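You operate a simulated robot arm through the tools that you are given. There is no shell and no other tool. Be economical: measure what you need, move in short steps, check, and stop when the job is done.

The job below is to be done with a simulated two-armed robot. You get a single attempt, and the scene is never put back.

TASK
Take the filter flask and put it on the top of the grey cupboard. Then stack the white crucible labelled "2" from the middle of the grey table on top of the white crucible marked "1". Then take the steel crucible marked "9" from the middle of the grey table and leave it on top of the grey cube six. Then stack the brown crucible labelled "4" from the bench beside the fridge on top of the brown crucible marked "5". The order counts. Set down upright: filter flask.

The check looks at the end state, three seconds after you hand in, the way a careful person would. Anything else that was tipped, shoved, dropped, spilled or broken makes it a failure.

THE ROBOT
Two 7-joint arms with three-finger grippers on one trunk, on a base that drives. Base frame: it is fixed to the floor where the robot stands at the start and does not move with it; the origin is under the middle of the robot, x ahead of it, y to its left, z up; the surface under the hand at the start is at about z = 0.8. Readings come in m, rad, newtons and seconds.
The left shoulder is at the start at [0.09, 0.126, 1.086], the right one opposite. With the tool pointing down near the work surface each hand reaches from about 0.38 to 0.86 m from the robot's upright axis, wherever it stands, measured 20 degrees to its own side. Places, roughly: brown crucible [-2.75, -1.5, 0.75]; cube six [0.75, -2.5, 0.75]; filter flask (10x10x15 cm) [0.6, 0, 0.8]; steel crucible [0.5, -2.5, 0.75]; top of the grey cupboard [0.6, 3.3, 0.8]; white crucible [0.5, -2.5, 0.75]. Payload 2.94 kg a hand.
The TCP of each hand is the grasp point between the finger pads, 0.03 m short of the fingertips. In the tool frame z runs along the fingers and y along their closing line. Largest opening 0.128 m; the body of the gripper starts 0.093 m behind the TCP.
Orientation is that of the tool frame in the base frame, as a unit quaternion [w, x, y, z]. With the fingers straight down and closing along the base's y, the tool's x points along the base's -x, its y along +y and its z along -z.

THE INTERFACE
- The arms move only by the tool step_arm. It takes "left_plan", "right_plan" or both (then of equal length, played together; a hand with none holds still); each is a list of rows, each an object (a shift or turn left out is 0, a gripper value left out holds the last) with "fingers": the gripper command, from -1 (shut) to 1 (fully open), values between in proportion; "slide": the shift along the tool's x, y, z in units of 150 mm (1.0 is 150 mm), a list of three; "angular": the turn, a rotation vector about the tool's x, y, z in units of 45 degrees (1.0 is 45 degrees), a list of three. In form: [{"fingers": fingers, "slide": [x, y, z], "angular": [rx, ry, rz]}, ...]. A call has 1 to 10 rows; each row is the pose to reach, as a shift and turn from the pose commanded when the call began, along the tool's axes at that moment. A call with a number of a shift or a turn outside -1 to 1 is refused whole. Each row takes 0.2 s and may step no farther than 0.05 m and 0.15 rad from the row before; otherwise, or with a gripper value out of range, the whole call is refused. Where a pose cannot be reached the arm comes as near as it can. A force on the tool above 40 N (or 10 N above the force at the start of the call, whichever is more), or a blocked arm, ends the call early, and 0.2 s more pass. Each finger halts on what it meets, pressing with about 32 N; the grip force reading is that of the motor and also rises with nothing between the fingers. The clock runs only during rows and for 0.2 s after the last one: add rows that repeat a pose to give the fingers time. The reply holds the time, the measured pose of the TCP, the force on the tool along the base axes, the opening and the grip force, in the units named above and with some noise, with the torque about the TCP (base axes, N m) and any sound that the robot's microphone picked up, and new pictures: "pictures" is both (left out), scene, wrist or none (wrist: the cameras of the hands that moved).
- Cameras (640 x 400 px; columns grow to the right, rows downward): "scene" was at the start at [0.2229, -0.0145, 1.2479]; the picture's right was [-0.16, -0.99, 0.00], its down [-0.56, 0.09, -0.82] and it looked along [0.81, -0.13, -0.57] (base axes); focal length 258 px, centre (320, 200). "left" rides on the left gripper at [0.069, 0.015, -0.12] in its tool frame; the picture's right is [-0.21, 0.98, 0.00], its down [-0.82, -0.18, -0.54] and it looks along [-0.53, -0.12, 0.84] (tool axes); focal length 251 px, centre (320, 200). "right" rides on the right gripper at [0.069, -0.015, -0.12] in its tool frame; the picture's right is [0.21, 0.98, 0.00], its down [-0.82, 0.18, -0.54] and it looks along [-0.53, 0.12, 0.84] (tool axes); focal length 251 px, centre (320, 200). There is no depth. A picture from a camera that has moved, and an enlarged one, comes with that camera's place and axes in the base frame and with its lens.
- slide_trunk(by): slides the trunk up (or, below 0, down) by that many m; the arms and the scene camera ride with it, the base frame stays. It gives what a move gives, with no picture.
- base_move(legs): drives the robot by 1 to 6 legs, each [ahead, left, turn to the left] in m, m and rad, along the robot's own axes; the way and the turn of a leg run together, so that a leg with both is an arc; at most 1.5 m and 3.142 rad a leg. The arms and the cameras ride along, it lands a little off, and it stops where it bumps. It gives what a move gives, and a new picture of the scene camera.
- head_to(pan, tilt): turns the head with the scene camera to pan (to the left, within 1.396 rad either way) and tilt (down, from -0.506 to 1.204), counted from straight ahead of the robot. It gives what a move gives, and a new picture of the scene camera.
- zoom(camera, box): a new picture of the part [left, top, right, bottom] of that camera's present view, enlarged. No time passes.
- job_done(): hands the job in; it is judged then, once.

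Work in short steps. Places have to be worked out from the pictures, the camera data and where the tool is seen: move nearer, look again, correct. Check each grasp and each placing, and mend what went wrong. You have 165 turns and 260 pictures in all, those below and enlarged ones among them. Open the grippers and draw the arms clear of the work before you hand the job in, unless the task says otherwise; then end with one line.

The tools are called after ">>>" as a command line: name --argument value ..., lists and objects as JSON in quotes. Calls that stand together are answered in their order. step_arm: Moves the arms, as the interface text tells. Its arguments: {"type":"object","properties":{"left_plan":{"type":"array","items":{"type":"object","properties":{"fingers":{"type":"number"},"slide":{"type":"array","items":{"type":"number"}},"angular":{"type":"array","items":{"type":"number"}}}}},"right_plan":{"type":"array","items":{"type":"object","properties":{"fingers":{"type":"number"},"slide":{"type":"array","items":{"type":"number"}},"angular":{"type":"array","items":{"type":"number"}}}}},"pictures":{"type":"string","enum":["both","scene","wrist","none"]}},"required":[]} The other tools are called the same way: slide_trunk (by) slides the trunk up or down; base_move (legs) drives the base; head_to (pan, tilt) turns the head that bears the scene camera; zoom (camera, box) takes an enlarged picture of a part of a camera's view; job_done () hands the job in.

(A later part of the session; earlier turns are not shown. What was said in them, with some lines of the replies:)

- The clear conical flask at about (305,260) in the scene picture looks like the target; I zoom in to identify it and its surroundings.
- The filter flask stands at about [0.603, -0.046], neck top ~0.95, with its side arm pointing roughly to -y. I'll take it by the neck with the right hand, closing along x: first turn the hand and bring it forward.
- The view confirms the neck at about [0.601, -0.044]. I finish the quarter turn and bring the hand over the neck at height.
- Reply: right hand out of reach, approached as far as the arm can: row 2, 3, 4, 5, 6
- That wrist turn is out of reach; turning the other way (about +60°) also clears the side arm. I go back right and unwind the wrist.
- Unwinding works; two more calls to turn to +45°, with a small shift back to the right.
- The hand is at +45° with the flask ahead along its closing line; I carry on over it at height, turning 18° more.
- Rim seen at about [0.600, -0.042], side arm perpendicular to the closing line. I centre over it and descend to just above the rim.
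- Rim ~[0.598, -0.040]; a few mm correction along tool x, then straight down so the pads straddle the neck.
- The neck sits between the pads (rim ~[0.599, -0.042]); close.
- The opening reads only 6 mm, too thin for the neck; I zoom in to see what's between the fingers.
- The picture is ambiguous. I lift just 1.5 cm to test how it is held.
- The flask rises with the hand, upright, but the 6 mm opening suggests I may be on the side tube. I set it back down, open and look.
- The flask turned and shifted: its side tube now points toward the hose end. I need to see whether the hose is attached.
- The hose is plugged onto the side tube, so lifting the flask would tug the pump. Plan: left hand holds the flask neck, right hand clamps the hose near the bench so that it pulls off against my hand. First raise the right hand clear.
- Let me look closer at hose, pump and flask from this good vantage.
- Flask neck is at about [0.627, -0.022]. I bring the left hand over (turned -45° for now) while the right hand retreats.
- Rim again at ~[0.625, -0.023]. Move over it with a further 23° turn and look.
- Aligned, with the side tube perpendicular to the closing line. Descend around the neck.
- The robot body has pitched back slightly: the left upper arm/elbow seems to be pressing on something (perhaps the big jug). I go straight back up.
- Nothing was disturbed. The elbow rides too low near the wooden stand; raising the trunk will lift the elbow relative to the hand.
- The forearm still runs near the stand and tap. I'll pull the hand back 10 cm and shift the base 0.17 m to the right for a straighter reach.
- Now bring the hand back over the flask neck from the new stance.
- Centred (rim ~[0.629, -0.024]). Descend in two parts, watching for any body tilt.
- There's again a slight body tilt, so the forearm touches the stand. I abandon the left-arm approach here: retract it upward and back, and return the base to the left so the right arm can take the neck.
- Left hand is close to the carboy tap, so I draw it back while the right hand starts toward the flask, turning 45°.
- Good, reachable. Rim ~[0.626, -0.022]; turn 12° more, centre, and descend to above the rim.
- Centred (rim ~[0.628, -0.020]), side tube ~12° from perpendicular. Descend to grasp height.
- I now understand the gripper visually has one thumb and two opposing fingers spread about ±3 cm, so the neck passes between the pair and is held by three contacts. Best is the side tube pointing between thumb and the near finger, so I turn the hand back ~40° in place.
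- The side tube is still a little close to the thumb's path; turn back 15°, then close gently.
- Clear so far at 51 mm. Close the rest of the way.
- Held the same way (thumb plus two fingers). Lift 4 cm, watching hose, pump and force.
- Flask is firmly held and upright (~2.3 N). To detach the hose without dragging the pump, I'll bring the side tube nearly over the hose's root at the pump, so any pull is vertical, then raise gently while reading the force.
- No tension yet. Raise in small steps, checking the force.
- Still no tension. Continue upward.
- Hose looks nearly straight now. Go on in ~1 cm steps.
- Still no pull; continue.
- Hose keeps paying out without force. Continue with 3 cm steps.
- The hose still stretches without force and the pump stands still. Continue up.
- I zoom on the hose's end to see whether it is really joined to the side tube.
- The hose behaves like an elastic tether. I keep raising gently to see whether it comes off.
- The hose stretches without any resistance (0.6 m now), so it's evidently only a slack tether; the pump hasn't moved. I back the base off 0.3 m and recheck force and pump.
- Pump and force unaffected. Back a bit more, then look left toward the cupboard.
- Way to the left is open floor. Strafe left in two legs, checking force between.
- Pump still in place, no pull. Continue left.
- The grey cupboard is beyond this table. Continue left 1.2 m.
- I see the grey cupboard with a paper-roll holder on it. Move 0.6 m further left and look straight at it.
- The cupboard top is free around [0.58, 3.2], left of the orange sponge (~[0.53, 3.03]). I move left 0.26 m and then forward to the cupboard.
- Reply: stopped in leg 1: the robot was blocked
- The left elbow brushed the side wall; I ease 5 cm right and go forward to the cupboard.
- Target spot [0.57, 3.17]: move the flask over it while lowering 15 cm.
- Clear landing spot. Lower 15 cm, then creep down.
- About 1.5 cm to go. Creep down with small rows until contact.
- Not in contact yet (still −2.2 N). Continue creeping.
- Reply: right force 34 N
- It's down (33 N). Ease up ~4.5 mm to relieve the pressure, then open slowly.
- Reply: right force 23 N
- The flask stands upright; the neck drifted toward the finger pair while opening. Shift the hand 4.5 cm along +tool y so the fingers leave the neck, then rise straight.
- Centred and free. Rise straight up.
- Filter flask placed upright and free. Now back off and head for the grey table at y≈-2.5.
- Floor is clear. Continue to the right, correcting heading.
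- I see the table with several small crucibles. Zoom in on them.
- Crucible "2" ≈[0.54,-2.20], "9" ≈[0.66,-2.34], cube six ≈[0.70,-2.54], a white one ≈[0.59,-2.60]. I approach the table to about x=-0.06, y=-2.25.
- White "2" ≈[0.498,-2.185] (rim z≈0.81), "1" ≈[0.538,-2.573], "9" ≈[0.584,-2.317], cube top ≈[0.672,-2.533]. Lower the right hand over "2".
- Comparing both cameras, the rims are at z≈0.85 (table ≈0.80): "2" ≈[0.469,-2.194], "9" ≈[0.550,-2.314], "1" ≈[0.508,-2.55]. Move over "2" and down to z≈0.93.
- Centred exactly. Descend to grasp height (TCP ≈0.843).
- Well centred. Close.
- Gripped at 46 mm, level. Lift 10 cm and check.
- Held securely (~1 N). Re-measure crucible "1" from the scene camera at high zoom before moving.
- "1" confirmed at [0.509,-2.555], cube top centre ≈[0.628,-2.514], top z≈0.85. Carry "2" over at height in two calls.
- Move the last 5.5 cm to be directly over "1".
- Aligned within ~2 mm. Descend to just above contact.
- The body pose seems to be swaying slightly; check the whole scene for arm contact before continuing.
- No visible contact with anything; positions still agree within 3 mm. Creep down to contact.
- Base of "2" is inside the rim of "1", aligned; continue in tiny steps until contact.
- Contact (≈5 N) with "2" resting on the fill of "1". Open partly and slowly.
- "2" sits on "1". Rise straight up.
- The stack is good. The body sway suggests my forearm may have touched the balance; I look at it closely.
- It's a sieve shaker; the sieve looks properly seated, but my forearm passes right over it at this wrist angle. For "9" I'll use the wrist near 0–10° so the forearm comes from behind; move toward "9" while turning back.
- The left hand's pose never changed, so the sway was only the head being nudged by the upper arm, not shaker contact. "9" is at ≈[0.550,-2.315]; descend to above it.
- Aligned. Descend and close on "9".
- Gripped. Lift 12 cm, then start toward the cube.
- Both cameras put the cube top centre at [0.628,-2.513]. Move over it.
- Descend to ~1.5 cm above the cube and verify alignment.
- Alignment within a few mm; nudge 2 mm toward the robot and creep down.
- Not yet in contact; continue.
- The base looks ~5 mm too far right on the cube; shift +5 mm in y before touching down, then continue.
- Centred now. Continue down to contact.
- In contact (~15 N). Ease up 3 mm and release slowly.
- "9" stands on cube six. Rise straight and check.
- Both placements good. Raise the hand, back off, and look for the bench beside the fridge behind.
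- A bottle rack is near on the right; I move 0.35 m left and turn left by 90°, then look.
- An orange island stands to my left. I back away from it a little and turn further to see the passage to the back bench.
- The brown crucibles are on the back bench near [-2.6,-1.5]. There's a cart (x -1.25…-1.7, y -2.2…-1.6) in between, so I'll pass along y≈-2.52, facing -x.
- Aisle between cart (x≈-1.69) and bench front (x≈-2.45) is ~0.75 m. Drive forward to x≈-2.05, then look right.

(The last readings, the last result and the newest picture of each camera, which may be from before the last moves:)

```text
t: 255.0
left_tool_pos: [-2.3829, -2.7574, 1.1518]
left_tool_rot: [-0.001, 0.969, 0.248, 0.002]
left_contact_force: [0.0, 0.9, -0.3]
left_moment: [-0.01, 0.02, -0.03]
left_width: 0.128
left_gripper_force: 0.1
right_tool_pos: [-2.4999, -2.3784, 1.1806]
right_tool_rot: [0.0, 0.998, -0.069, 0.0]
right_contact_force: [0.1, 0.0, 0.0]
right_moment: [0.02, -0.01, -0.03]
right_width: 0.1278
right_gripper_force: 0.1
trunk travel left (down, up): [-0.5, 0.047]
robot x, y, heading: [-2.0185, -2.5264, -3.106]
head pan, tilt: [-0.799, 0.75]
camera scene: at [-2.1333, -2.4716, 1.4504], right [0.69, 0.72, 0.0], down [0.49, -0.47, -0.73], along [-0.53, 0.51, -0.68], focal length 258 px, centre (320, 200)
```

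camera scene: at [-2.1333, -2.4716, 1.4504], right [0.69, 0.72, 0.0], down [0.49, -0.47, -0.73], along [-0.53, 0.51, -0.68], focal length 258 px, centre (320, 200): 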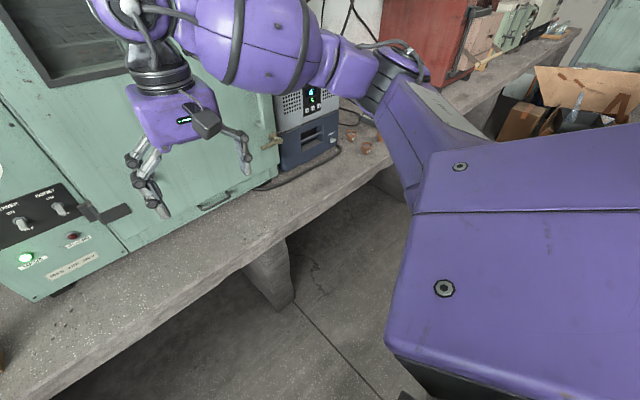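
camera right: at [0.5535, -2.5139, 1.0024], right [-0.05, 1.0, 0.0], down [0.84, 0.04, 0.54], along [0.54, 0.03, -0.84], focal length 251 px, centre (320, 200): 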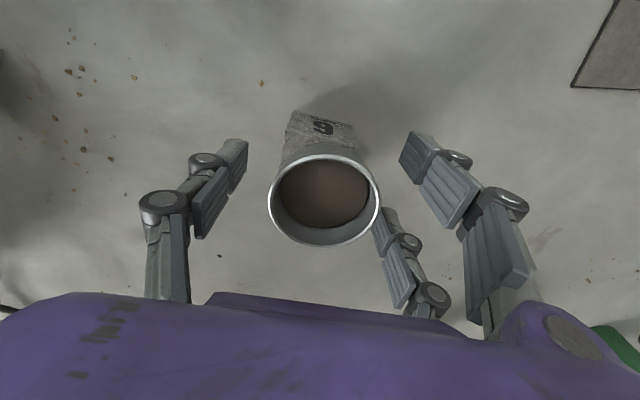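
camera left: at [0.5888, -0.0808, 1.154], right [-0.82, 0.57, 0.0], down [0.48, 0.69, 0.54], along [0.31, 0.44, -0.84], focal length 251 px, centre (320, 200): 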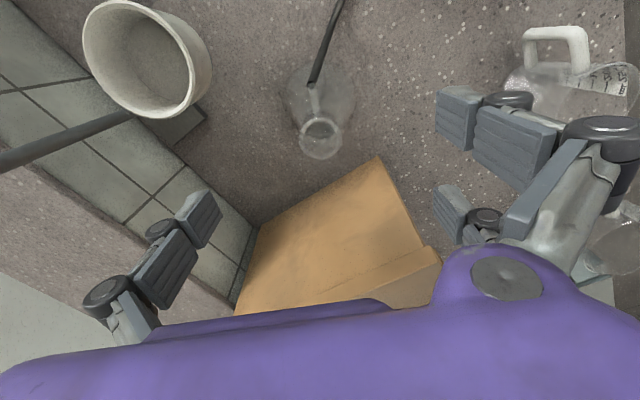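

The right hand is near the oven door; I pull it back 10 cm, straighten the heading, then strafe right.

>>> step_arm --right_plan '[{"slide": [0.17, 0, -0.1]}, {"slide": [0.34, 0, -0.2]}, {"slide": [0.5, 0, -0.3]}, {"slide": [0.67, 0, -0.3]}]' --pictures "none"

>>> base_move --legs '[[0, 0, -0.036], [0, -0.4, 0]]'

```text
t: 256.0
left_tool_pos: [-2.3828, -2.7577, 1.1514]
left_tool_rot: [-0.003, 0.969, 0.249, 0.002]
left_contact_force: [1.0, -0.1, -0.5]
left_moment: [0.04, 0.01, 0.0]
left_width: 0.1281
left_gripper_force: 0.1
right_tool_pos: [-2.402, -2.394, 1.2253]
right_tool_rot: [0.0, 0.998, -0.07, -0.001]
right_contact_force: [0.3, 0.4, 0.4]
right_moment: [0.0, 0.02, -0.01]
right_width: 0.1279
right_gripper_force: 0.0
trunk travel left (down, up): [-0.5, 0.047]
robot x, y, heading: [-2.0151, -2.5254, -3.111]
head pan, tilt: [-0.799, 0.75]
```

```text
t: 260.4
left_tool_pos: [-2.3908, -2.3448, 1.1523]
left_tool_rot: [-0.002, 0.973, 0.231, 0.003]
left_contact_force: [0.2, -0.1, -0.9]
left_moment: [0.04, 0.03, 0.0]
left_width: 0.128
left_gripper_force: 0.0
right_tool_pos: [-2.398, -1.9814, 1.2248]
right_tool_rot: [0.0, 0.996, -0.086, 0.0]
right_contact_force: [-0.3, 0.0, 0.3]
right_moment: [-0.02, -0.01, -0.05]
right_width: 0.1282
right_gripper_force: 0.0
trunk travel left (down, up): [-0.5, 0.047]
robot x, y, heading: [-2.0142, -2.1276, -3.141]
head pan, tilt: [-0.799, 0.75]
camera scene: at [-2.1313, -2.068, 1.4504], right [0.72, 0.7, 0.0], down [0.48, -0.49, -0.73], along [-0.51, 0.52, -0.68], focal length 258 px, centre (320, 200)
```

scene: 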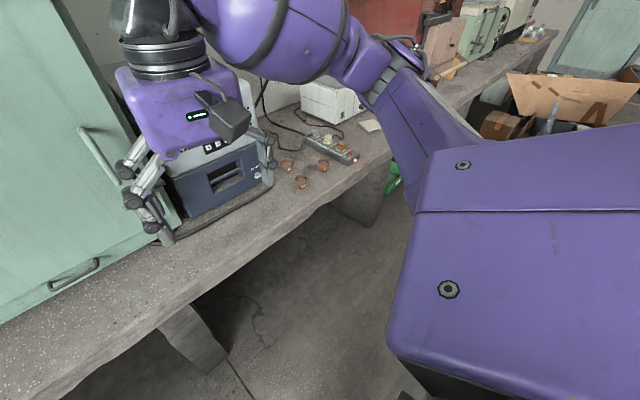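

Three brown crucibles are ahead-right. Strafe another 0.35 m and look at them.

>>> base_move --legs '[[0, -0.35, 0]]'

>>> head_to --pan -0.2 --tilt 0.85

```text
t: 264.1
left_tool_pos: [-2.3917, -1.9891, 1.1507]
left_tool_rot: [-0.002, 0.972, 0.235, 0.002]
left_contact_force: [0.2, 0.1, 0.2]
left_moment: [0.03, 0.0, 0.02]
left_width: 0.1281
left_gripper_force: 0.0
right_tool_pos: [-2.3997, -1.6249, 1.2241]
right_tool_rot: [0.0, 0.997, -0.082, 0.0]
right_contact_force: [-1.1, 0.6, 0.2]
right_moment: [-0.02, 0.02, 0.06]
right_width: 0.1279
right_gripper_force: 0.1
trunk travel left (down, up): [-0.5, 0.047]
robot x, y, heading: [-2.0176, -1.7662, -3.134]
head pan, tilt: [-0.799, 0.75]
camera scene: at [-2.1332, -1.7099, 1.4504], right [0.71, 0.7, 0.0], down [0.48, -0.49, -0.73], along [-0.51, 0.52, -0.68], focal length 258 px, centre (320, 200)
```

scene: 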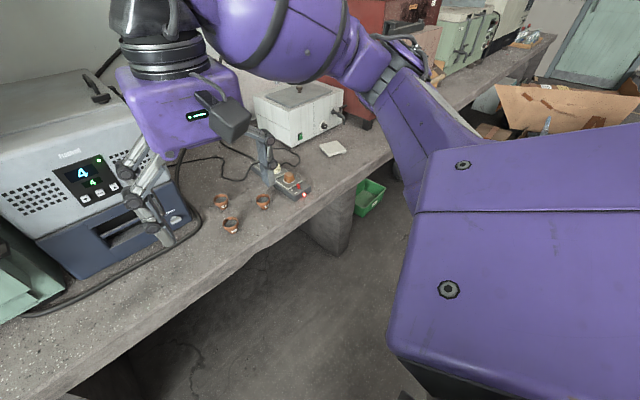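

```text
t: 265.1
left_tool_pos: [-2.3906, -1.9888, 1.1518]
left_tool_rot: [-0.002, 0.972, 0.235, 0.002]
left_contact_force: [0.3, 0.8, 0.0]
left_moment: [-0.02, 0.01, 0.02]
left_width: 0.128
left_gripper_force: 0.0
right_tool_pos: [-2.4008, -1.6235, 1.2247]
right_tool_rot: [0.001, 0.997, -0.082, 0.0]
right_contact_force: [0.3, 0.7, -0.4]
right_moment: [-0.01, 0.0, 0.03]
right_width: 0.128
right_gripper_force: 0.0
trunk travel left (down, up): [-0.5, 0.047]
robot x, y, heading: [-2.0144, -1.7697, -3.138]
head pan, tilt: [-0.201, 0.85]
camera scene: at [-2.1516, -1.7537, 1.4424], right [0.19, 0.98, 0.0], down [0.74, -0.14, -0.66], along [-0.65, 0.13, -0.75], focal length 258 px, centre (320, 200)
```

scene: 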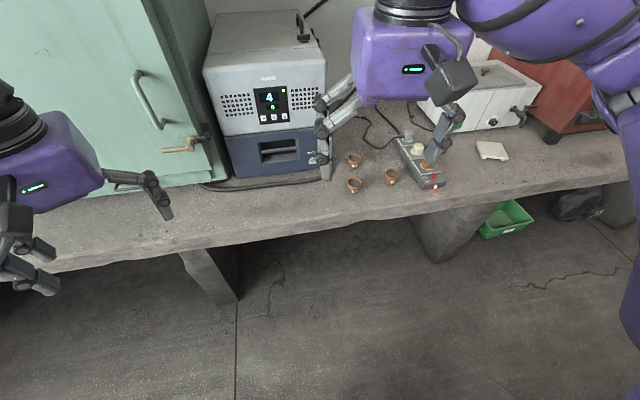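

>>> zoom --camera "scene" --box '[320, 120, 460, 210]'

>>> zoom --camera "scene" --box '[335, 145, 405, 200]'

```text
4.44 times, centred on (390, 165) of scene
camera zoom: at [-2.1516, -1.7537, 1.4424], right [0.19, 0.98, 0.0], down [0.74, -0.14, -0.66], along [-0.65, 0.13, -0.75], focal length 1148 px, centre (9, 356)
```

zoom: 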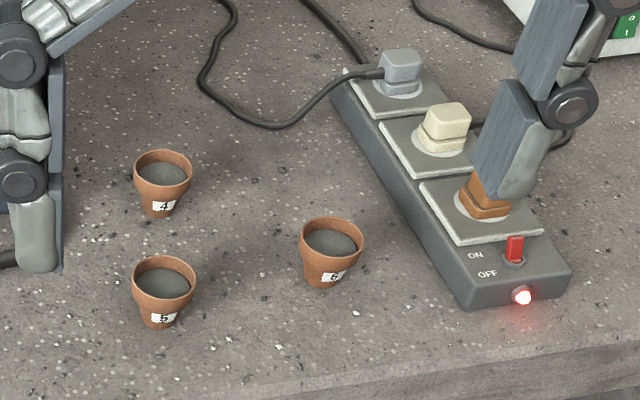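

```text
7.27 times, centred on (370, 172) of scene
camera zoom: at [-2.1516, -1.7537, 1.4424], right [0.19, 0.98, 0.0], down [0.74, -0.14, -0.66], along [-0.65, 0.13, -0.75], focal length 1879 px, centre (-44, 400)
```

zoom: 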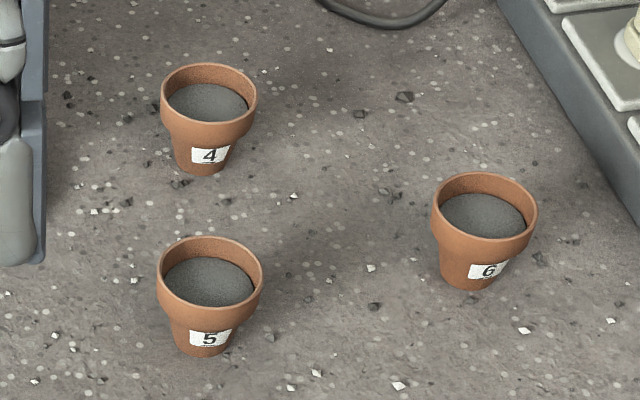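

Labels clear: "4" at the back (≈[-2.835,-1.491]), "5" in front of it (≈[-2.714,-1.525]), "6" to the right. Move the base 8 cm closer.

>>> base_move --legs '[[0.08, 0, -0.003]]'

>>> zoom --camera "scene" --box '[340, 140, 430, 220]'

```text
t: 266.2
left_tool_pos: [-2.4705, -1.9882, 1.1513]
left_tool_rot: [-0.001, 0.972, 0.233, 0.001]
left_contact_force: [0.4, -0.5, -0.7]
left_moment: [0.02, -0.01, -0.01]
left_width: 0.128
left_gripper_force: 0.1
right_tool_pos: [-2.4775, -1.6234, 1.2234]
right_tool_rot: [-0.001, 0.996, -0.086, -0.001]
right_contact_force: [-0.3, -0.5, -0.6]
right_moment: [0.03, 0.01, 0.0]
right_width: 0.1279
right_gripper_force: 0.0
trunk travel left (down, up): [-0.5, 0.047]
robot x, y, heading: [-2.0985, -1.7711, -3.139]
head pan, tilt: [-0.201, 0.85]
camera scene: at [-2.2295, -1.7536, 1.4425], right [0.2, 0.98, 0.0], down [0.74, -0.15, -0.66], along [-0.65, 0.13, -0.75], focal length 258 px, centre (320, 200)
```

scene: 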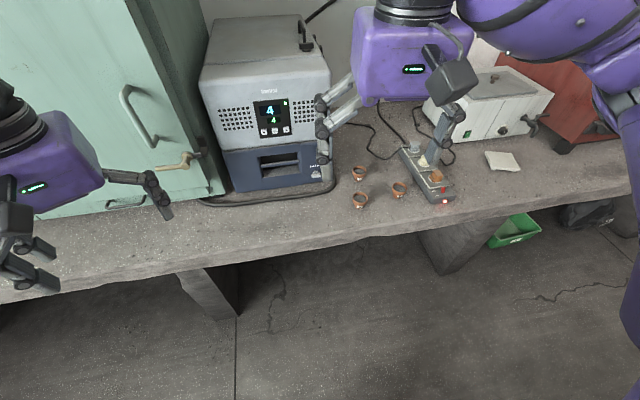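

```text
5.00 times, centred on (385, 180) of scene
camera zoom: at [-2.2295, -1.7536, 1.4425], right [0.2, 0.98, 0.0], down [0.74, -0.15, -0.66], along [-0.65, 0.13, -0.75], focal length 1292 px, centre (-5, 300)
```

zoom: 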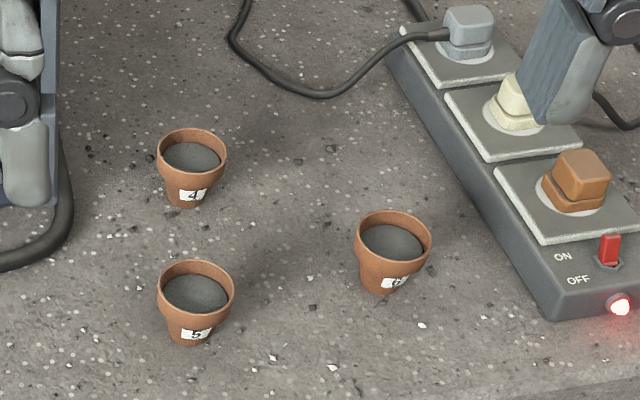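

Triangulating the two views, this bench is lower (rims ≈0.75) and farther: "4" ≈[-2.95,-1.45], "5" ≈[-2.81,-1.49]. Move forward 0.2, right 0.15, and lower the trunk 0.1.

>>> base_move --legs '[[0, -0.15, -0.003], [0.2, 0, 0]]'

>>> slide_trunk --by -0.1

>>> head_to --pan 0.0 --tilt 0.8

```text
t: 269.4
left_tool_pos: [-2.674, -1.8353, 1.1512]
left_tool_rot: [-0.002, 0.973, 0.233, 0.001]
left_contact_force: [-0.5, -0.6, -0.7]
left_moment: [0.01, 0.0, -0.02]
left_width: 0.128
left_gripper_force: 0.1
right_tool_pos: [-2.6812, -1.4711, 1.2237]
right_tool_rot: [0.001, 0.996, -0.087, -0.001]
right_contact_force: [0.1, 1.0, 0.1]
right_moment: [0.07, -0.01, 0.01]
right_width: 0.1279
right_gripper_force: 0.1
trunk travel left (down, up): [-0.5, 0.047]
robot x, y, heading: [-2.3004, -1.6193, 3.144]
head pan, tilt: [-0.201, 0.85]
camera scene: at [-2.4335, -1.6031, 1.4425], right [0.2, 0.98, 0.0], down [0.74, -0.15, -0.66], along [-0.65, 0.13, -0.75], focal length 258 px, centre (320, 200)
```

scene: 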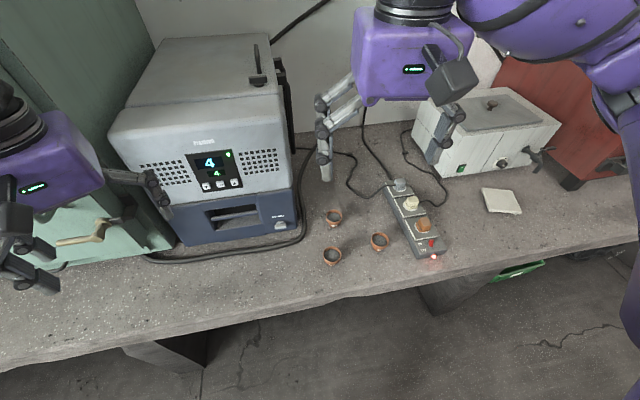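

```text
t: 270.7
left_tool_pos: [-2.6754, -1.836, 1.05]
left_tool_rot: [-0.001, 0.973, 0.232, 0.001]
left_contact_force: [-0.1, 0.1, -1.0]
left_moment: [0.0, 0.01, 0.01]
left_width: 0.1282
left_gripper_force: 0.0
right_tool_pos: [-2.6812, -1.4712, 1.1248]
right_tool_rot: [0.001, 0.996, -0.087, -0.001]
right_contact_force: [-0.1, -0.4, 0.7]
right_moment: [-0.01, -0.01, 0.01]
right_width: 0.1282
right_gripper_force: 0.0
trunk travel left (down, up): [-0.4, 0.147]
robot x, y, heading: [-2.3011, -1.6231, 3.143]
head pan, tilt: [-0.201, 0.85]
```

```text
t: 271.4
left_tool_pos: [-2.6757, -1.8362, 1.0515]
left_tool_rot: [-0.002, 0.973, 0.232, 0.002]
left_contact_force: [0.8, 0.1, -0.4]
left_moment: [-0.01, 0.04, 0.03]
left_width: 0.128
left_gripper_force: 0.0
right_tool_pos: [-2.6822, -1.4711, 1.1243]
right_tool_rot: [0.0, 0.996, -0.087, 0.0]
right_contact_force: [0.3, 0.4, -0.4]
right_moment: [0.03, -0.02, 0.03]
right_width: 0.128
right_gripper_force: 0.1
trunk travel left (down, up): [-0.4, 0.147]
robot x, y, heading: [-2.3025, -1.6189, 3.139]
head pan, tilt: [0.0, 0.799]
camera scene: at [-2.4928, -1.6187, 1.3309], right [0.0, 1.0, 0.0], down [0.72, 0.0, -0.7], along [-0.7, 0.0, -0.72], focal length 258 px, centre (320, 200)
```

scene: 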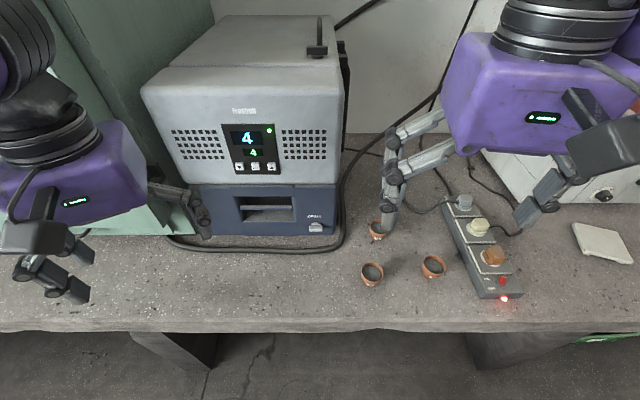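

Turn the right wrist to about -20° and look through its camera.

>>> step_arm --right_plan '[{"angular": [0, 0, -0.17]}, {"angular": [0, 0, -0.34]}, {"angular": [0, 0, -0.5]}, {"angular": [0, 0, -0.66]}, {"angular": [0, 0, -0.66]}]' --pictures "wrist"

>>> zoom --camera "scene" --box '[340, 210, 460, 300]'

```text
t: 272.6
left_tool_pos: [-2.6743, -1.836, 1.0509]
left_tool_rot: [-0.002, 0.973, 0.232, 0.003]
left_contact_force: [0.2, 0.4, 0.4]
left_moment: [0.0, -0.03, 0.04]
left_width: 0.1278
left_gripper_force: 0.1
right_tool_pos: [-2.6801, -1.4728, 1.1251]
right_tool_rot: [-0.001, 0.985, 0.172, 0.0]
right_contact_force: [-0.3, -0.1, -0.7]
right_moment: [-0.06, -0.03, -0.01]
right_width: 0.1279
right_gripper_force: 0.0
trunk travel left (down, up): [-0.4, 0.147]
robot x, y, heading: [-2.3022, -1.6164, 3.14]
head pan, tilt: [0.0, 0.799]
camera right: at [-2.6206, -1.4346, 1.2452], right [0.53, -0.85, 0.0], down [-0.71, -0.45, 0.54], along [-0.46, -0.29, -0.84], focal length 251 px, centre (320, 200)
```

right: 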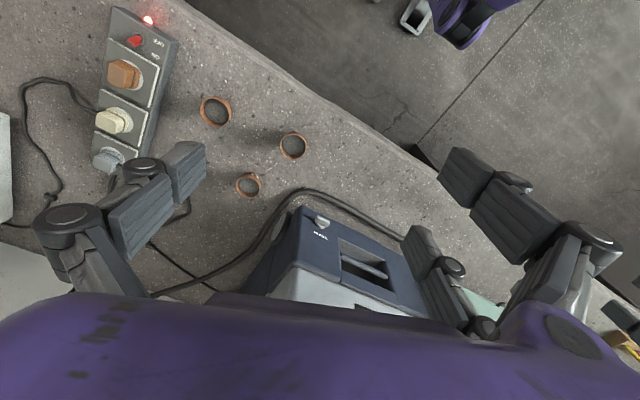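

```text
4.44 times, centred on (400, 255) of scene
camera zoom: at [-2.4928, -1.6188, 1.3309], right [0.0, 1.0, 0.0], down [0.72, 0.0, -0.7], along [-0.7, 0.0, -0.72], focal length 1148 px, centre (-36, -44)
```

zoom: 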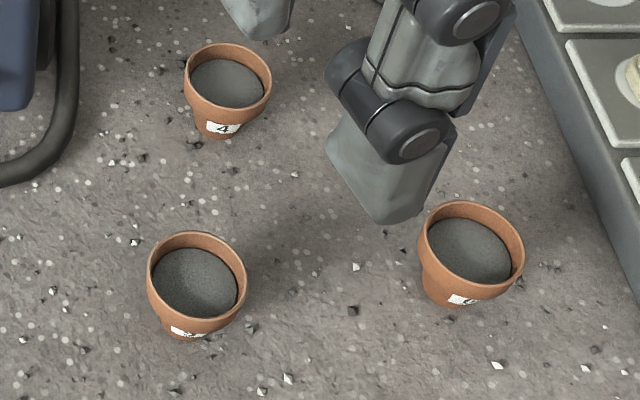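

Consistent: rims z≈0.748, "4" ≈[-2.945,-1.447], "5" ≈[-2.809,-1.488], fridge side y≈-1.575. Move over "4", partly closing the fingers for clearance.

>>> step_arm --right_plan '[{"slide": [-0.15, -0.07, 0.1], "fingers": 0.5}, {"slide": [-0.32, -0.15, 0.22]}, {"slide": [-0.48, -0.23, 0.35]}, {"slide": [-0.64, -0.3, 0.47]}, {"slide": [-0.8, -0.38, 0.6]}, {"slide": [-0.8, -0.38, 0.6]}]' --pictures "none"

>>> step_arm --right_plan '[{"slide": [-0.15, -0.07, 0.1]}, {"slide": [-0.32, -0.15, 0.22]}, {"slide": [-0.48, -0.23, 0.35]}, {"slide": [-0.64, -0.3, 0.47]}, {"slide": [-0.8, -0.38, 0.6]}, {"slide": [-0.8, -0.38, 0.6]}]'

```text
t: 274.1
left_tool_pos: [-2.6742, -1.8368, 1.0498]
left_tool_rot: [-0.001, 0.973, 0.231, 0.002]
left_contact_force: [0.3, 0.5, -0.2]
left_moment: [0.01, 0.02, -0.01]
left_width: 0.1281
left_gripper_force: 0.0
right_tool_pos: [-2.8122, -1.4606, 1.0345]
right_tool_rot: [0.0, 0.985, 0.171, 0.0]
right_contact_force: [0.1, 0.1, -0.6]
right_moment: [0.04, -0.01, -0.03]
right_width: 0.096
right_gripper_force: 0.1
trunk travel left (down, up): [-0.4, 0.147]
robot x, y, heading: [-2.3022, -1.6199, 3.141]
head pan, tilt: [0.0, 0.799]
```

```text
t: 275.4
left_tool_pos: [-2.6744, -1.8353, 1.051]
left_tool_rot: [-0.001, 0.973, 0.231, 0.002]
left_contact_force: [0.6, -1.0, -0.4]
left_moment: [-0.03, 0.0, 0.03]
left_width: 0.1282
left_gripper_force: 0.1
right_tool_pos: [-2.9482, -1.443, 0.946]
right_tool_rot: [0.001, 0.985, 0.171, -0.001]
right_contact_force: [0.5, 0.5, -0.2]
right_moment: [-0.01, -0.02, 0.02]
right_width: 0.0961
right_gripper_force: 0.1
trunk travel left (down, up): [-0.4, 0.147]
robot x, y, heading: [-2.3013, -1.6165, 3.142]
head pan, tilt: [0.0, 0.799]
camera scene: at [-2.4922, -1.6187, 1.331], right [0.0, 1.0, 0.0], down [0.72, 0.0, -0.7], along [-0.7, 0.0, -0.72], focal length 258 px, centre (320, 200)
camera right: at [-2.8878, -1.4051, 1.0659], right [0.53, -0.85, 0.0], down [-0.71, -0.45, 0.54], along [-0.46, -0.29, -0.84], focal length 251 px, centre (320, 200)
```

scene: 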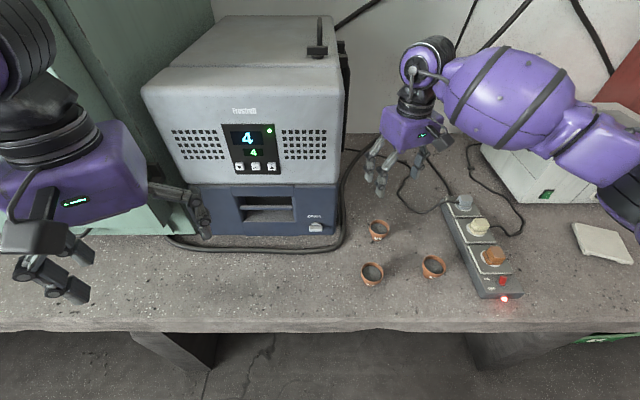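
right: 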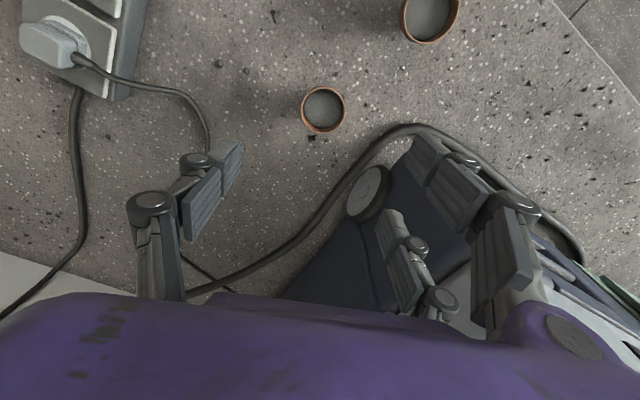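

Aligned over "4" (small correction), fridge clear by ~5 cm. Descend in two stages.

>>> step_arm --right_plan '[{"slide": [-0.013, 0.037, 0.15]}, {"slide": [-0.013, 0.037, 0.35]}, {"slide": [-0.013, 0.037, 0.55]}, {"slide": [-0.013, 0.037, 0.75]}, {"slide": [-0.013, 0.037, 0.8]}, {"slide": [-0.013, 0.037, 0.8]}]' --pictures "wrist"

```text
t: 276.9
left_tool_pos: [-2.6753, -1.8372, 1.0514]
left_tool_rot: [-0.002, 0.973, 0.231, 0.002]
left_contact_force: [0.9, -0.3, 0.4]
left_moment: [0.03, -0.01, -0.02]
left_width: 0.128
left_gripper_force: 0.0
right_tool_pos: [-2.9459, -1.4528, 0.8261]
right_tool_rot: [0.0, 0.985, 0.171, 0.0]
right_contact_force: [0.5, 0.9, -0.1]
right_moment: [-0.04, -0.01, -0.01]
right_width: 0.0958
right_gripper_force: 0.1
trunk travel left (down, up): [-0.4, 0.147]
robot x, y, heading: [-2.3001, -1.6154, 3.138]
head pan, tilt: [0.0, 0.799]
camera right: at [-2.8866, -1.4139, 0.9461], right [0.53, -0.85, 0.0], down [-0.71, -0.45, 0.54], along [-0.46, -0.29, -0.84], focal length 251 px, centre (320, 200)
```

right: 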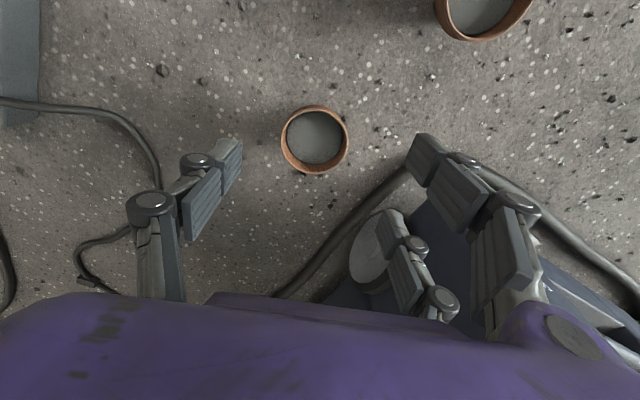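

Correct 4–5 mm and descend to grasp height.

>>> step_arm --right_plan '[{"slide": [0, -0.03, 0.15]}, {"slide": [0, -0.03, 0.3]}, {"slide": [0, -0.03, 0.45]}, {"slide": [0, -0.03, 0.54]}, {"slide": [0, -0.03, 0.54]}]' --pictures "wrist"

```text
t: 278.1
left_tool_pos: [-2.6752, -1.8372, 1.05]
left_tool_rot: [-0.001, 0.973, 0.232, 0.001]
left_contact_force: [-1.1, -0.2, 0.1]
left_moment: [0.02, 0.02, -0.01]
left_width: 0.128
left_gripper_force: 0.1
right_tool_pos: [-2.947, -1.4473, 0.7443]
right_tool_rot: [-0.001, 0.985, 0.172, -0.001]
right_contact_force: [0.5, -0.4, -0.3]
right_moment: [0.02, 0.01, 0.02]
right_width: 0.0959
right_gripper_force: 0.0
trunk travel left (down, up): [-0.4, 0.147]
robot x, y, heading: [-2.3004, -1.6187, 3.141]
head pan, tilt: [0.0, 0.799]
camera right: at [-2.8861, -1.4094, 0.8649], right [0.53, -0.85, 0.0], down [-0.71, -0.45, 0.54], along [-0.46, -0.29, -0.84], focal length 251 px, centre (320, 200)
```

right: 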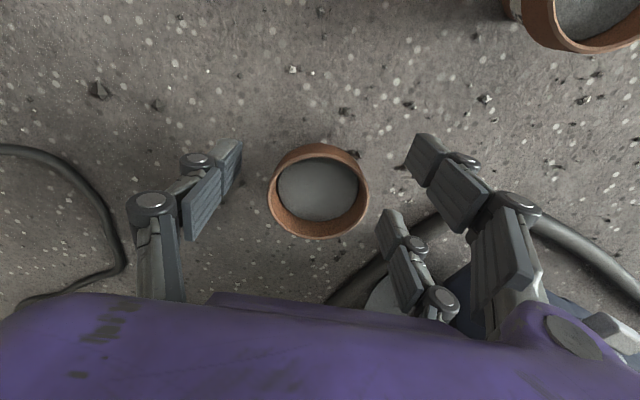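

Nicely centred at the same relative height as before. Close.

>>> step_arm --right_plan '[{"fingers": 0.2}, {"fingers": -0.1}, {"fingers": -0.4}, {"fingers": -0.8}, {"fingers": -1}, {"fingers": -1}]' --pictures "none"

>>> step_arm --right_plan '[{"slide": [0, 0, -0.1]}, {"slide": [0, 0, -0.25]}, {"slide": [0, 0, -0.4]}, {"slide": [0, 0, -0.55]}, {"slide": [0, 0, -0.7]}, {"slide": [0, 0, -0.7]}]' --pictures "both"

```text
t: 279.4
left_tool_pos: [-2.675, -1.8359, 1.0507]
left_tool_rot: [-0.001, 0.973, 0.232, 0.002]
left_contact_force: [-1.1, -0.4, 0.1]
left_moment: [-0.01, 0.02, 0.0]
left_width: 0.128
left_gripper_force: 0.0
right_tool_pos: [-2.9463, -1.4468, 0.7445]
right_tool_rot: [0.0, 0.985, 0.171, 0.0]
right_contact_force: [0.6, 0.7, 1.6]
right_moment: [0.0, -0.01, -0.01]
right_width: 0.0485
right_gripper_force: 32.1
trunk travel left (down, up): [-0.4, 0.147]
robot x, y, heading: [-2.3009, -1.6217, 3.139]
head pan, tilt: [0.0, 0.799]
```

```text
t: 280.9
left_tool_pos: [-2.6754, -1.8362, 1.0512]
left_tool_rot: [-0.001, 0.973, 0.232, 0.003]
left_contact_force: [0.5, 0.1, 0.3]
left_moment: [-0.04, 0.01, 0.0]
left_width: 0.1279
left_gripper_force: 0.0
right_tool_pos: [-2.9456, -1.4491, 0.8489]
right_tool_rot: [0.0, 0.985, 0.171, 0.0]
right_contact_force: [-0.2, 0.8, -0.8]
right_moment: [0.0, 0.0, -0.01]
right_width: 0.0482
right_gripper_force: 32.0
trunk travel left (down, up): [-0.4, 0.147]
robot x, y, heading: [-2.2986, -1.6215, 3.138]
head pan, tilt: [0.0, 0.799]
camera scene: at [-2.493, -1.6186, 1.3309], right [0.0, 1.0, 0.0], down [0.72, 0.0, -0.7], along [-0.7, 0.0, -0.72], focal length 258 px, centre (320, 200)
camera right: at [-2.8856, -1.412, 0.9699], right [0.53, -0.85, 0.0], down [-0.71, -0.45, 0.54], along [-0.46, -0.29, -0.84], focal length 251 px, centre (320, 200)
```

scene: 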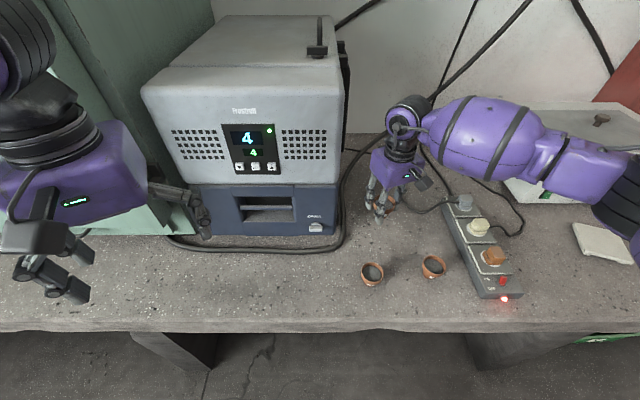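
right: 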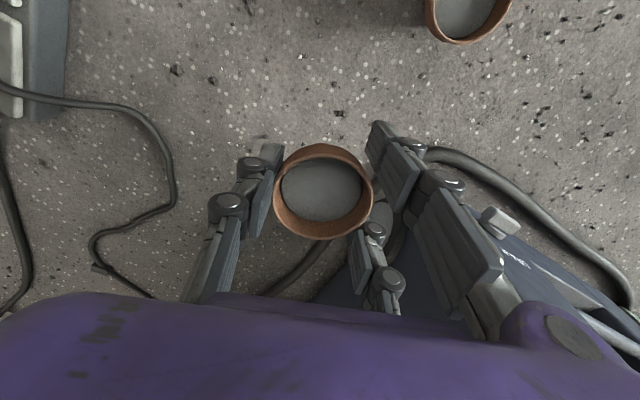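

"4" held level. Carry it over "5" at [-2.810,-1.488].

>>> step_arm --right_plan '[{"slide": [0.13, 0.09, 0]}, {"slide": [0.3, 0.2, 0]}, {"slide": [0.46, 0.32, 0]}, {"slide": [0.62, 0.43, 0]}, {"slide": [0.765, 0.53, 0]}, {"slide": [0.765, 0.53, 0]}]' --pictures "wrist"

>>> zoom --camera "scene" --box '[330, 200, 450, 300]'

```text
t: 282.2
left_tool_pos: [-2.6756, -1.8355, 1.0511]
left_tool_rot: [-0.002, 0.973, 0.232, 0.002]
left_contact_force: [0.8, 0.3, -0.7]
left_moment: [0.0, -0.02, -0.01]
left_width: 0.1281
left_gripper_force: 0.1
right_tool_pos: [-2.8118, -1.4813, 0.8486]
right_tool_rot: [0.0, 0.985, 0.172, -0.001]
right_contact_force: [-0.5, 0.1, 0.3]
right_moment: [0.0, -0.03, -0.02]
right_width: 0.0481
right_gripper_force: 31.9
trunk travel left (down, up): [-0.4, 0.147]
robot x, y, heading: [-2.3012, -1.6165, 3.143]
head pan, tilt: [0.0, 0.799]
camera right: at [-2.7521, -1.4437, 0.9698], right [0.53, -0.85, 0.0], down [-0.71, -0.45, 0.54], along [-0.46, -0.29, -0.84], focal length 251 px, centre (320, 200)
```

right: 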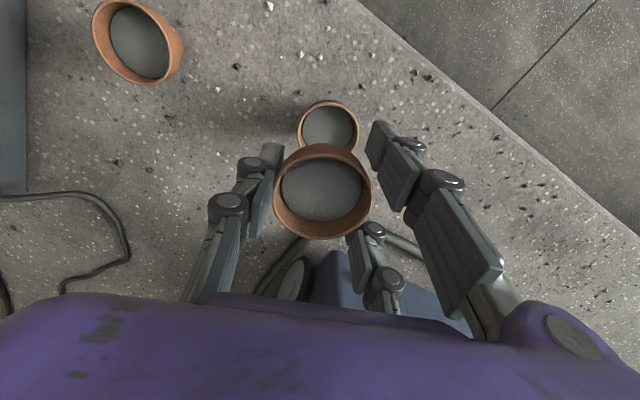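

```text
4.00 times, centred on (390, 250) of scene
camera zoom: at [-2.4931, -1.6188, 1.3309], right [0.0, 1.0, 0.0], down [0.72, 0.0, -0.7], along [-0.7, 0.0, -0.72], focal length 1034 px, centre (40, 0)
```

zoom: 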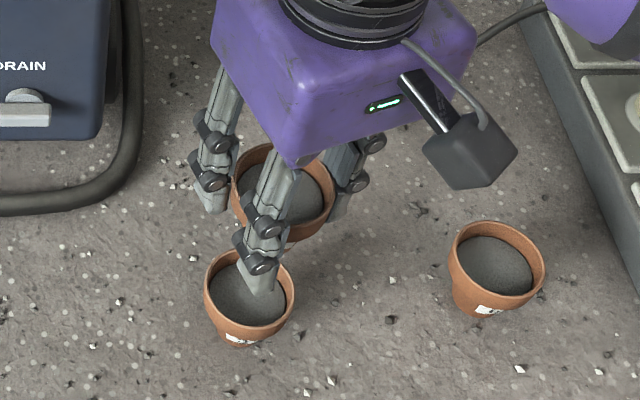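

Small correction (≈5 mm) and descend to just above the rim of "5".

>>> step_arm --right_plan '[{"slide": [0.01, 0.032, 0.05]}, {"slide": [0.01, 0.032, 0.15]}, {"slide": [0.01, 0.032, 0.25]}, {"slide": [0.01, 0.032, 0.32]}, {"slide": [0.01, 0.032, 0.32]}]' --pictures "wrist"

>>> zoom --camera "scene" --box '[330, 200, 450, 300]'

```text
t: 283.4
left_tool_pos: [-2.6755, -1.8369, 1.0504]
left_tool_rot: [-0.002, 0.973, 0.231, 0.002]
left_contact_force: [0.5, -0.2, -0.3]
left_moment: [0.0, 0.06, 0.0]
left_width: 0.1281
left_gripper_force: 0.0
right_tool_pos: [-2.8091, -1.4872, 0.8009]
right_tool_rot: [0.0, 0.985, 0.17, 0.0]
right_contact_force: [0.1, 0.3, -0.7]
right_moment: [0.0, -0.03, 0.03]
right_width: 0.0478
right_gripper_force: 32.1
trunk travel left (down, up): [-0.4, 0.147]
robot x, y, heading: [-2.2987, -1.6164, 3.144]
head pan, tilt: [0.0, 0.799]
camera right: at [-2.7486, -1.4492, 0.9214], right [0.53, -0.85, 0.0], down [-0.71, -0.45, 0.54], along [-0.46, -0.29, -0.84], focal length 251 px, centre (320, 200)
```

right: 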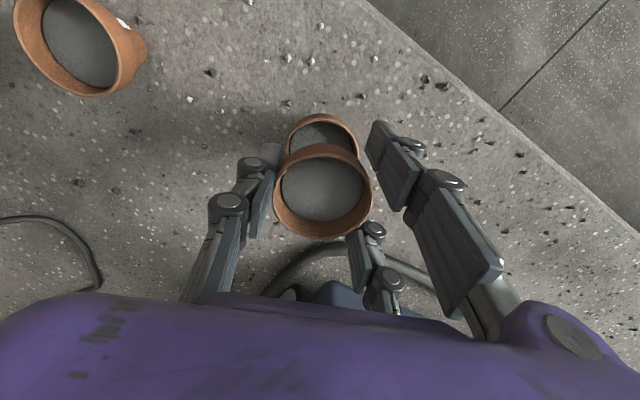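

```text
4.00 times, centred on (390, 250) of scene
camera zoom: at [-2.4928, -1.6188, 1.3309], right [0.0, 1.0, 0.0], down [0.72, 0.0, -0.7], along [-0.7, 0.0, -0.72], focal length 1034 px, centre (40, 0)
```

zoom: 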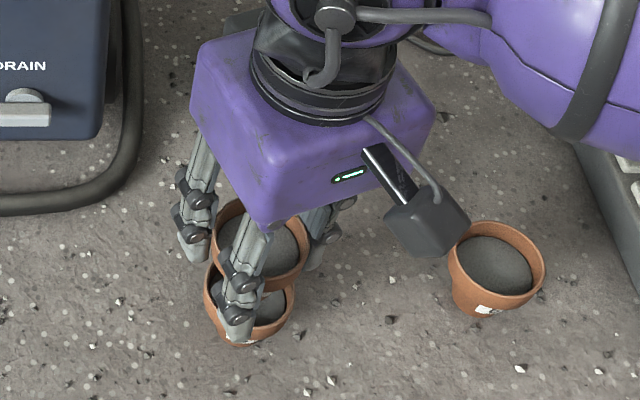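

Matches the earlier successful stacking geometry exactly. Creep down.

>>> step_arm --right_plan '[{"slide": [0, 0, 0.03]}, {"slide": [0, 0, 0.06]}, {"slide": [0, 0, 0.09]}, {"slide": [0, 0, 0.09]}]' --pictures "none"

>>> step_arm --right_plan '[{"slide": [0, 0, 0.015]}, {"slide": [0, 0, 0.03]}, {"slide": [0, 0, 0.03]}]' --pictures "none"

```text
t: 284.4
left_tool_pos: [-2.6757, -1.8364, 1.0507]
left_tool_rot: [-0.001, 0.973, 0.232, 0.002]
left_contact_force: [-0.3, -1.0, -0.4]
left_moment: [-0.03, -0.02, 0.01]
left_width: 0.1279
left_gripper_force: 0.1
right_tool_pos: [-2.8097, -1.487, 0.7876]
right_tool_rot: [-0.001, 0.985, 0.172, 0.0]
right_contact_force: [0.2, 0.6, -1.0]
right_moment: [-0.02, 0.0, 0.0]
right_width: 0.0477
right_gripper_force: 32.4
trunk travel left (down, up): [-0.4, 0.147]
robot x, y, heading: [-2.3042, -1.6184, 3.142]
head pan, tilt: [0.0, 0.799]
```

```text
t: 285.2
left_tool_pos: [-2.6753, -1.8359, 1.0497]
left_tool_rot: [-0.001, 0.973, 0.232, 0.001]
left_contact_force: [0.3, -0.4, -0.1]
left_moment: [0.02, -0.03, -0.01]
left_width: 0.1281
left_gripper_force: 0.0
right_tool_pos: [-2.8089, -1.4884, 0.7818]
right_tool_rot: [0.0, 0.985, 0.171, -0.001]
right_contact_force: [0.3, -0.2, 5.6]
right_moment: [-0.06, -0.07, 0.01]
right_width: 0.0475
right_gripper_force: 32.4
trunk travel left (down, up): [-0.4, 0.147]
robot x, y, heading: [-2.3005, -1.6159, 3.14]
head pan, tilt: [0.0, 0.799]
```

Contact at the expected height. Release slowly.

>>> step_arm --right_plan '[{"fingers": -0.23}, {"fingers": -0.18}, {"fingers": -0.1}, {"fingers": 0.1}, {"fingers": 0.3}, {"fingers": 0.4}, {"fingers": 0.4}]' --pictures "wrist"

>>> zoom --camera "scene" --box '[330, 200, 450, 300]'

```text
t: 286.9
left_tool_pos: [-2.6752, -1.8363, 1.051]
left_tool_rot: [-0.002, 0.973, 0.233, 0.002]
left_contact_force: [1.4, 0.5, 0.5]
left_moment: [-0.02, 0.03, 0.01]
left_width: 0.1278
left_gripper_force: 0.1
right_tool_pos: [-2.8106, -1.4872, 0.7823]
right_tool_rot: [0.0, 0.985, 0.172, -0.001]
right_contact_force: [0.2, -0.6, 0.5]
right_moment: [-0.03, 0.0, -0.01]
right_width: 0.0894
right_gripper_force: 0.1
trunk travel left (down, up): [-0.4, 0.147]
robot x, y, heading: [-2.2987, -1.6144, 3.139]
head pan, tilt: [0.0, 0.799]
camera right: at [-2.7494, -1.4495, 0.9025], right [0.53, -0.85, 0.0], down [-0.71, -0.45, 0.54], along [-0.46, -0.29, -0.84], focal length 251 px, centre (320, 200)
```

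right: 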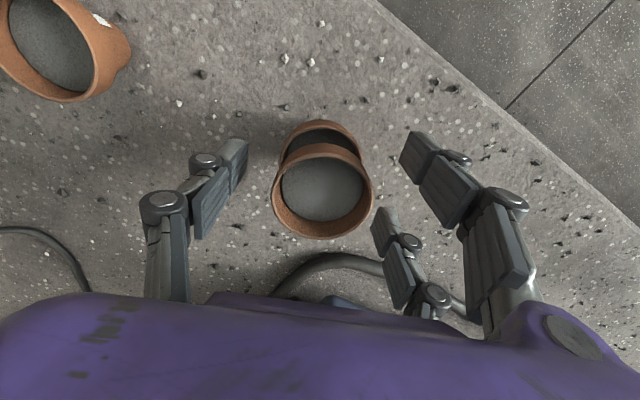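

```text
4.00 times, centred on (390, 250) of scene
camera zoom: at [-2.4928, -1.6188, 1.3309], right [0.0, 1.0, 0.0], down [0.72, 0.0, -0.7], along [-0.7, 0.0, -0.72], focal length 1034 px, centre (40, 0)
```

zoom: 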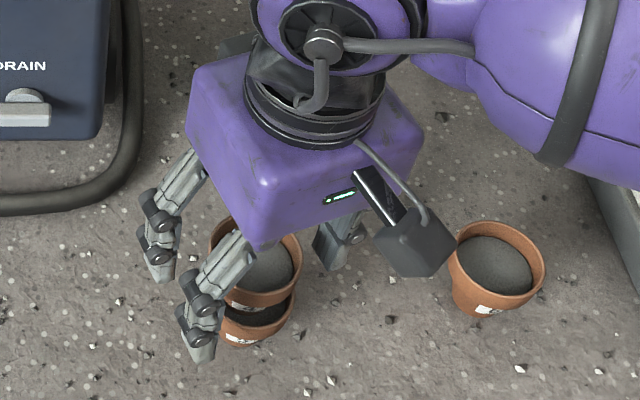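

Stacked and free. Rise straight up and draw back, then check.

>>> step_arm --right_plan '[{"slide": [0, 0, -0.1]}, {"slide": [0, 0, -0.25]}, {"slide": [0, 0, -0.45]}, {"slide": [0, 0, -0.7]}, {"slide": [0, 0, -0.95]}, {"slide": [0.15, 0, -1], "fingers": 1}, {"slide": [0.4, 0, -1]}, {"slide": [0.7, 0, -1]}, {"slide": [0.9, 0, -1]}]' --pictures "scene"

>>> base_move --legs '[[-0.2, 0, 0]]'

>>> zoom --camera "scene" --box '[300, 120, 480, 260]'

```text
t: 288.9
left_tool_pos: [-2.6748, -1.8366, 1.0511]
left_tool_rot: [-0.001, 0.973, 0.232, 0.0]
left_contact_force: [0.0, 0.5, 0.0]
left_moment: [-0.02, 0.02, 0.0]
left_width: 0.128
left_gripper_force: 0.1
right_tool_pos: [-2.6826, -1.4414, 0.9335]
right_tool_rot: [0.001, 0.985, 0.171, -0.001]
right_contact_force: [0.3, -0.1, -0.5]
right_moment: [-0.01, 0.06, -0.03]
right_width: 0.1278
right_gripper_force: 0.0
trunk travel left (down, up): [-0.4, 0.147]
robot x, y, heading: [-2.304, -1.6174, 3.142]
head pan, tilt: [0.0, 0.799]
camera scene: at [-2.4922, -1.6185, 1.331], right [0.0, 1.0, 0.0], down [0.72, 0.0, -0.7], along [-0.7, 0.0, -0.72], focal length 258 px, centre (320, 200)
```

scene: 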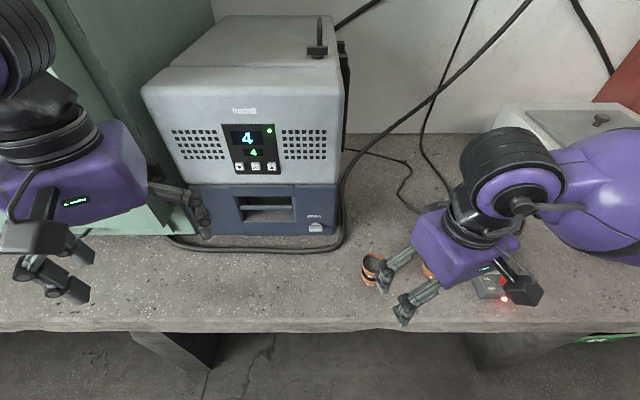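

```text
t: 290.4
left_tool_pos: [-2.4742, -1.837, 1.0515]
left_tool_rot: [-0.001, 0.973, 0.233, 0.003]
left_contact_force: [-0.3, 0.9, 0.1]
left_moment: [0.01, 0.01, 0.02]
left_width: 0.1281
left_gripper_force: 0.2
right_tool_pos: [-2.482, -1.4426, 0.933]
right_tool_rot: [0.0, 0.985, 0.173, 0.0]
right_contact_force: [0.4, 0.5, 0.1]
right_moment: [0.0, 0.02, -0.02]
right_width: 0.128
right_gripper_force: 0.1
trunk travel left (down, up): [-0.4, 0.147]
robot x, y, heading: [-2.0986, -1.6186, -3.138]
head pan, tilt: [0.0, 0.799]
camera scene: at [-2.292, -1.6191, 1.331], right [0.0, 1.0, 0.0], down [0.72, 0.0, -0.7], along [-0.7, 0.0, -0.72], focal length 258 px, centre (320, 200)
```

scene: 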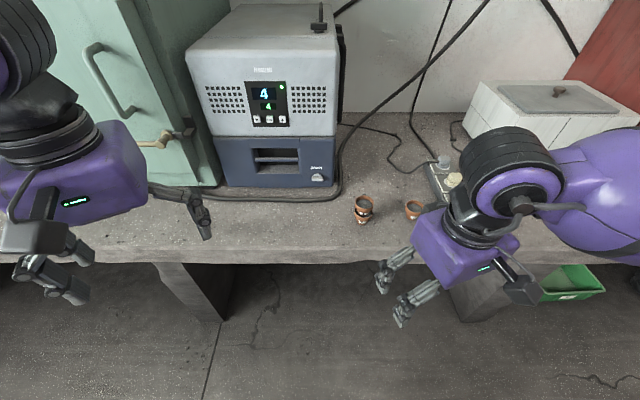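

```text
2.86 times, centred on (390, 190) of scene
camera zoom: at [-2.292, -1.6191, 1.331], right [0.0, 1.0, 0.0], down [0.72, 0.0, -0.7], along [-0.7, 0.0, -0.72], focal length 738 px, centre (120, 229)
```

zoom: 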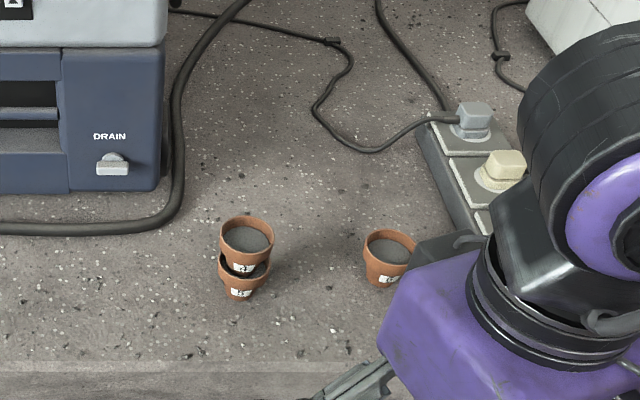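

All four placements are standing, the grippers are open and the arms are clear; I hand in.

>>> job_done

```text
The job is handed in.
```

I finished all four placements in order and handed the job in. The filter flask is upright on the grey cupboard, crucible 2 is on 1, crucible 9 is on cube six, and crucible 4 is on 5. One caveat: the flask's hose never came off, so it still runs from the flask on the cupboard back to the pump on the sink bench; I felt no pull and the pump had not moved when I last saw it.
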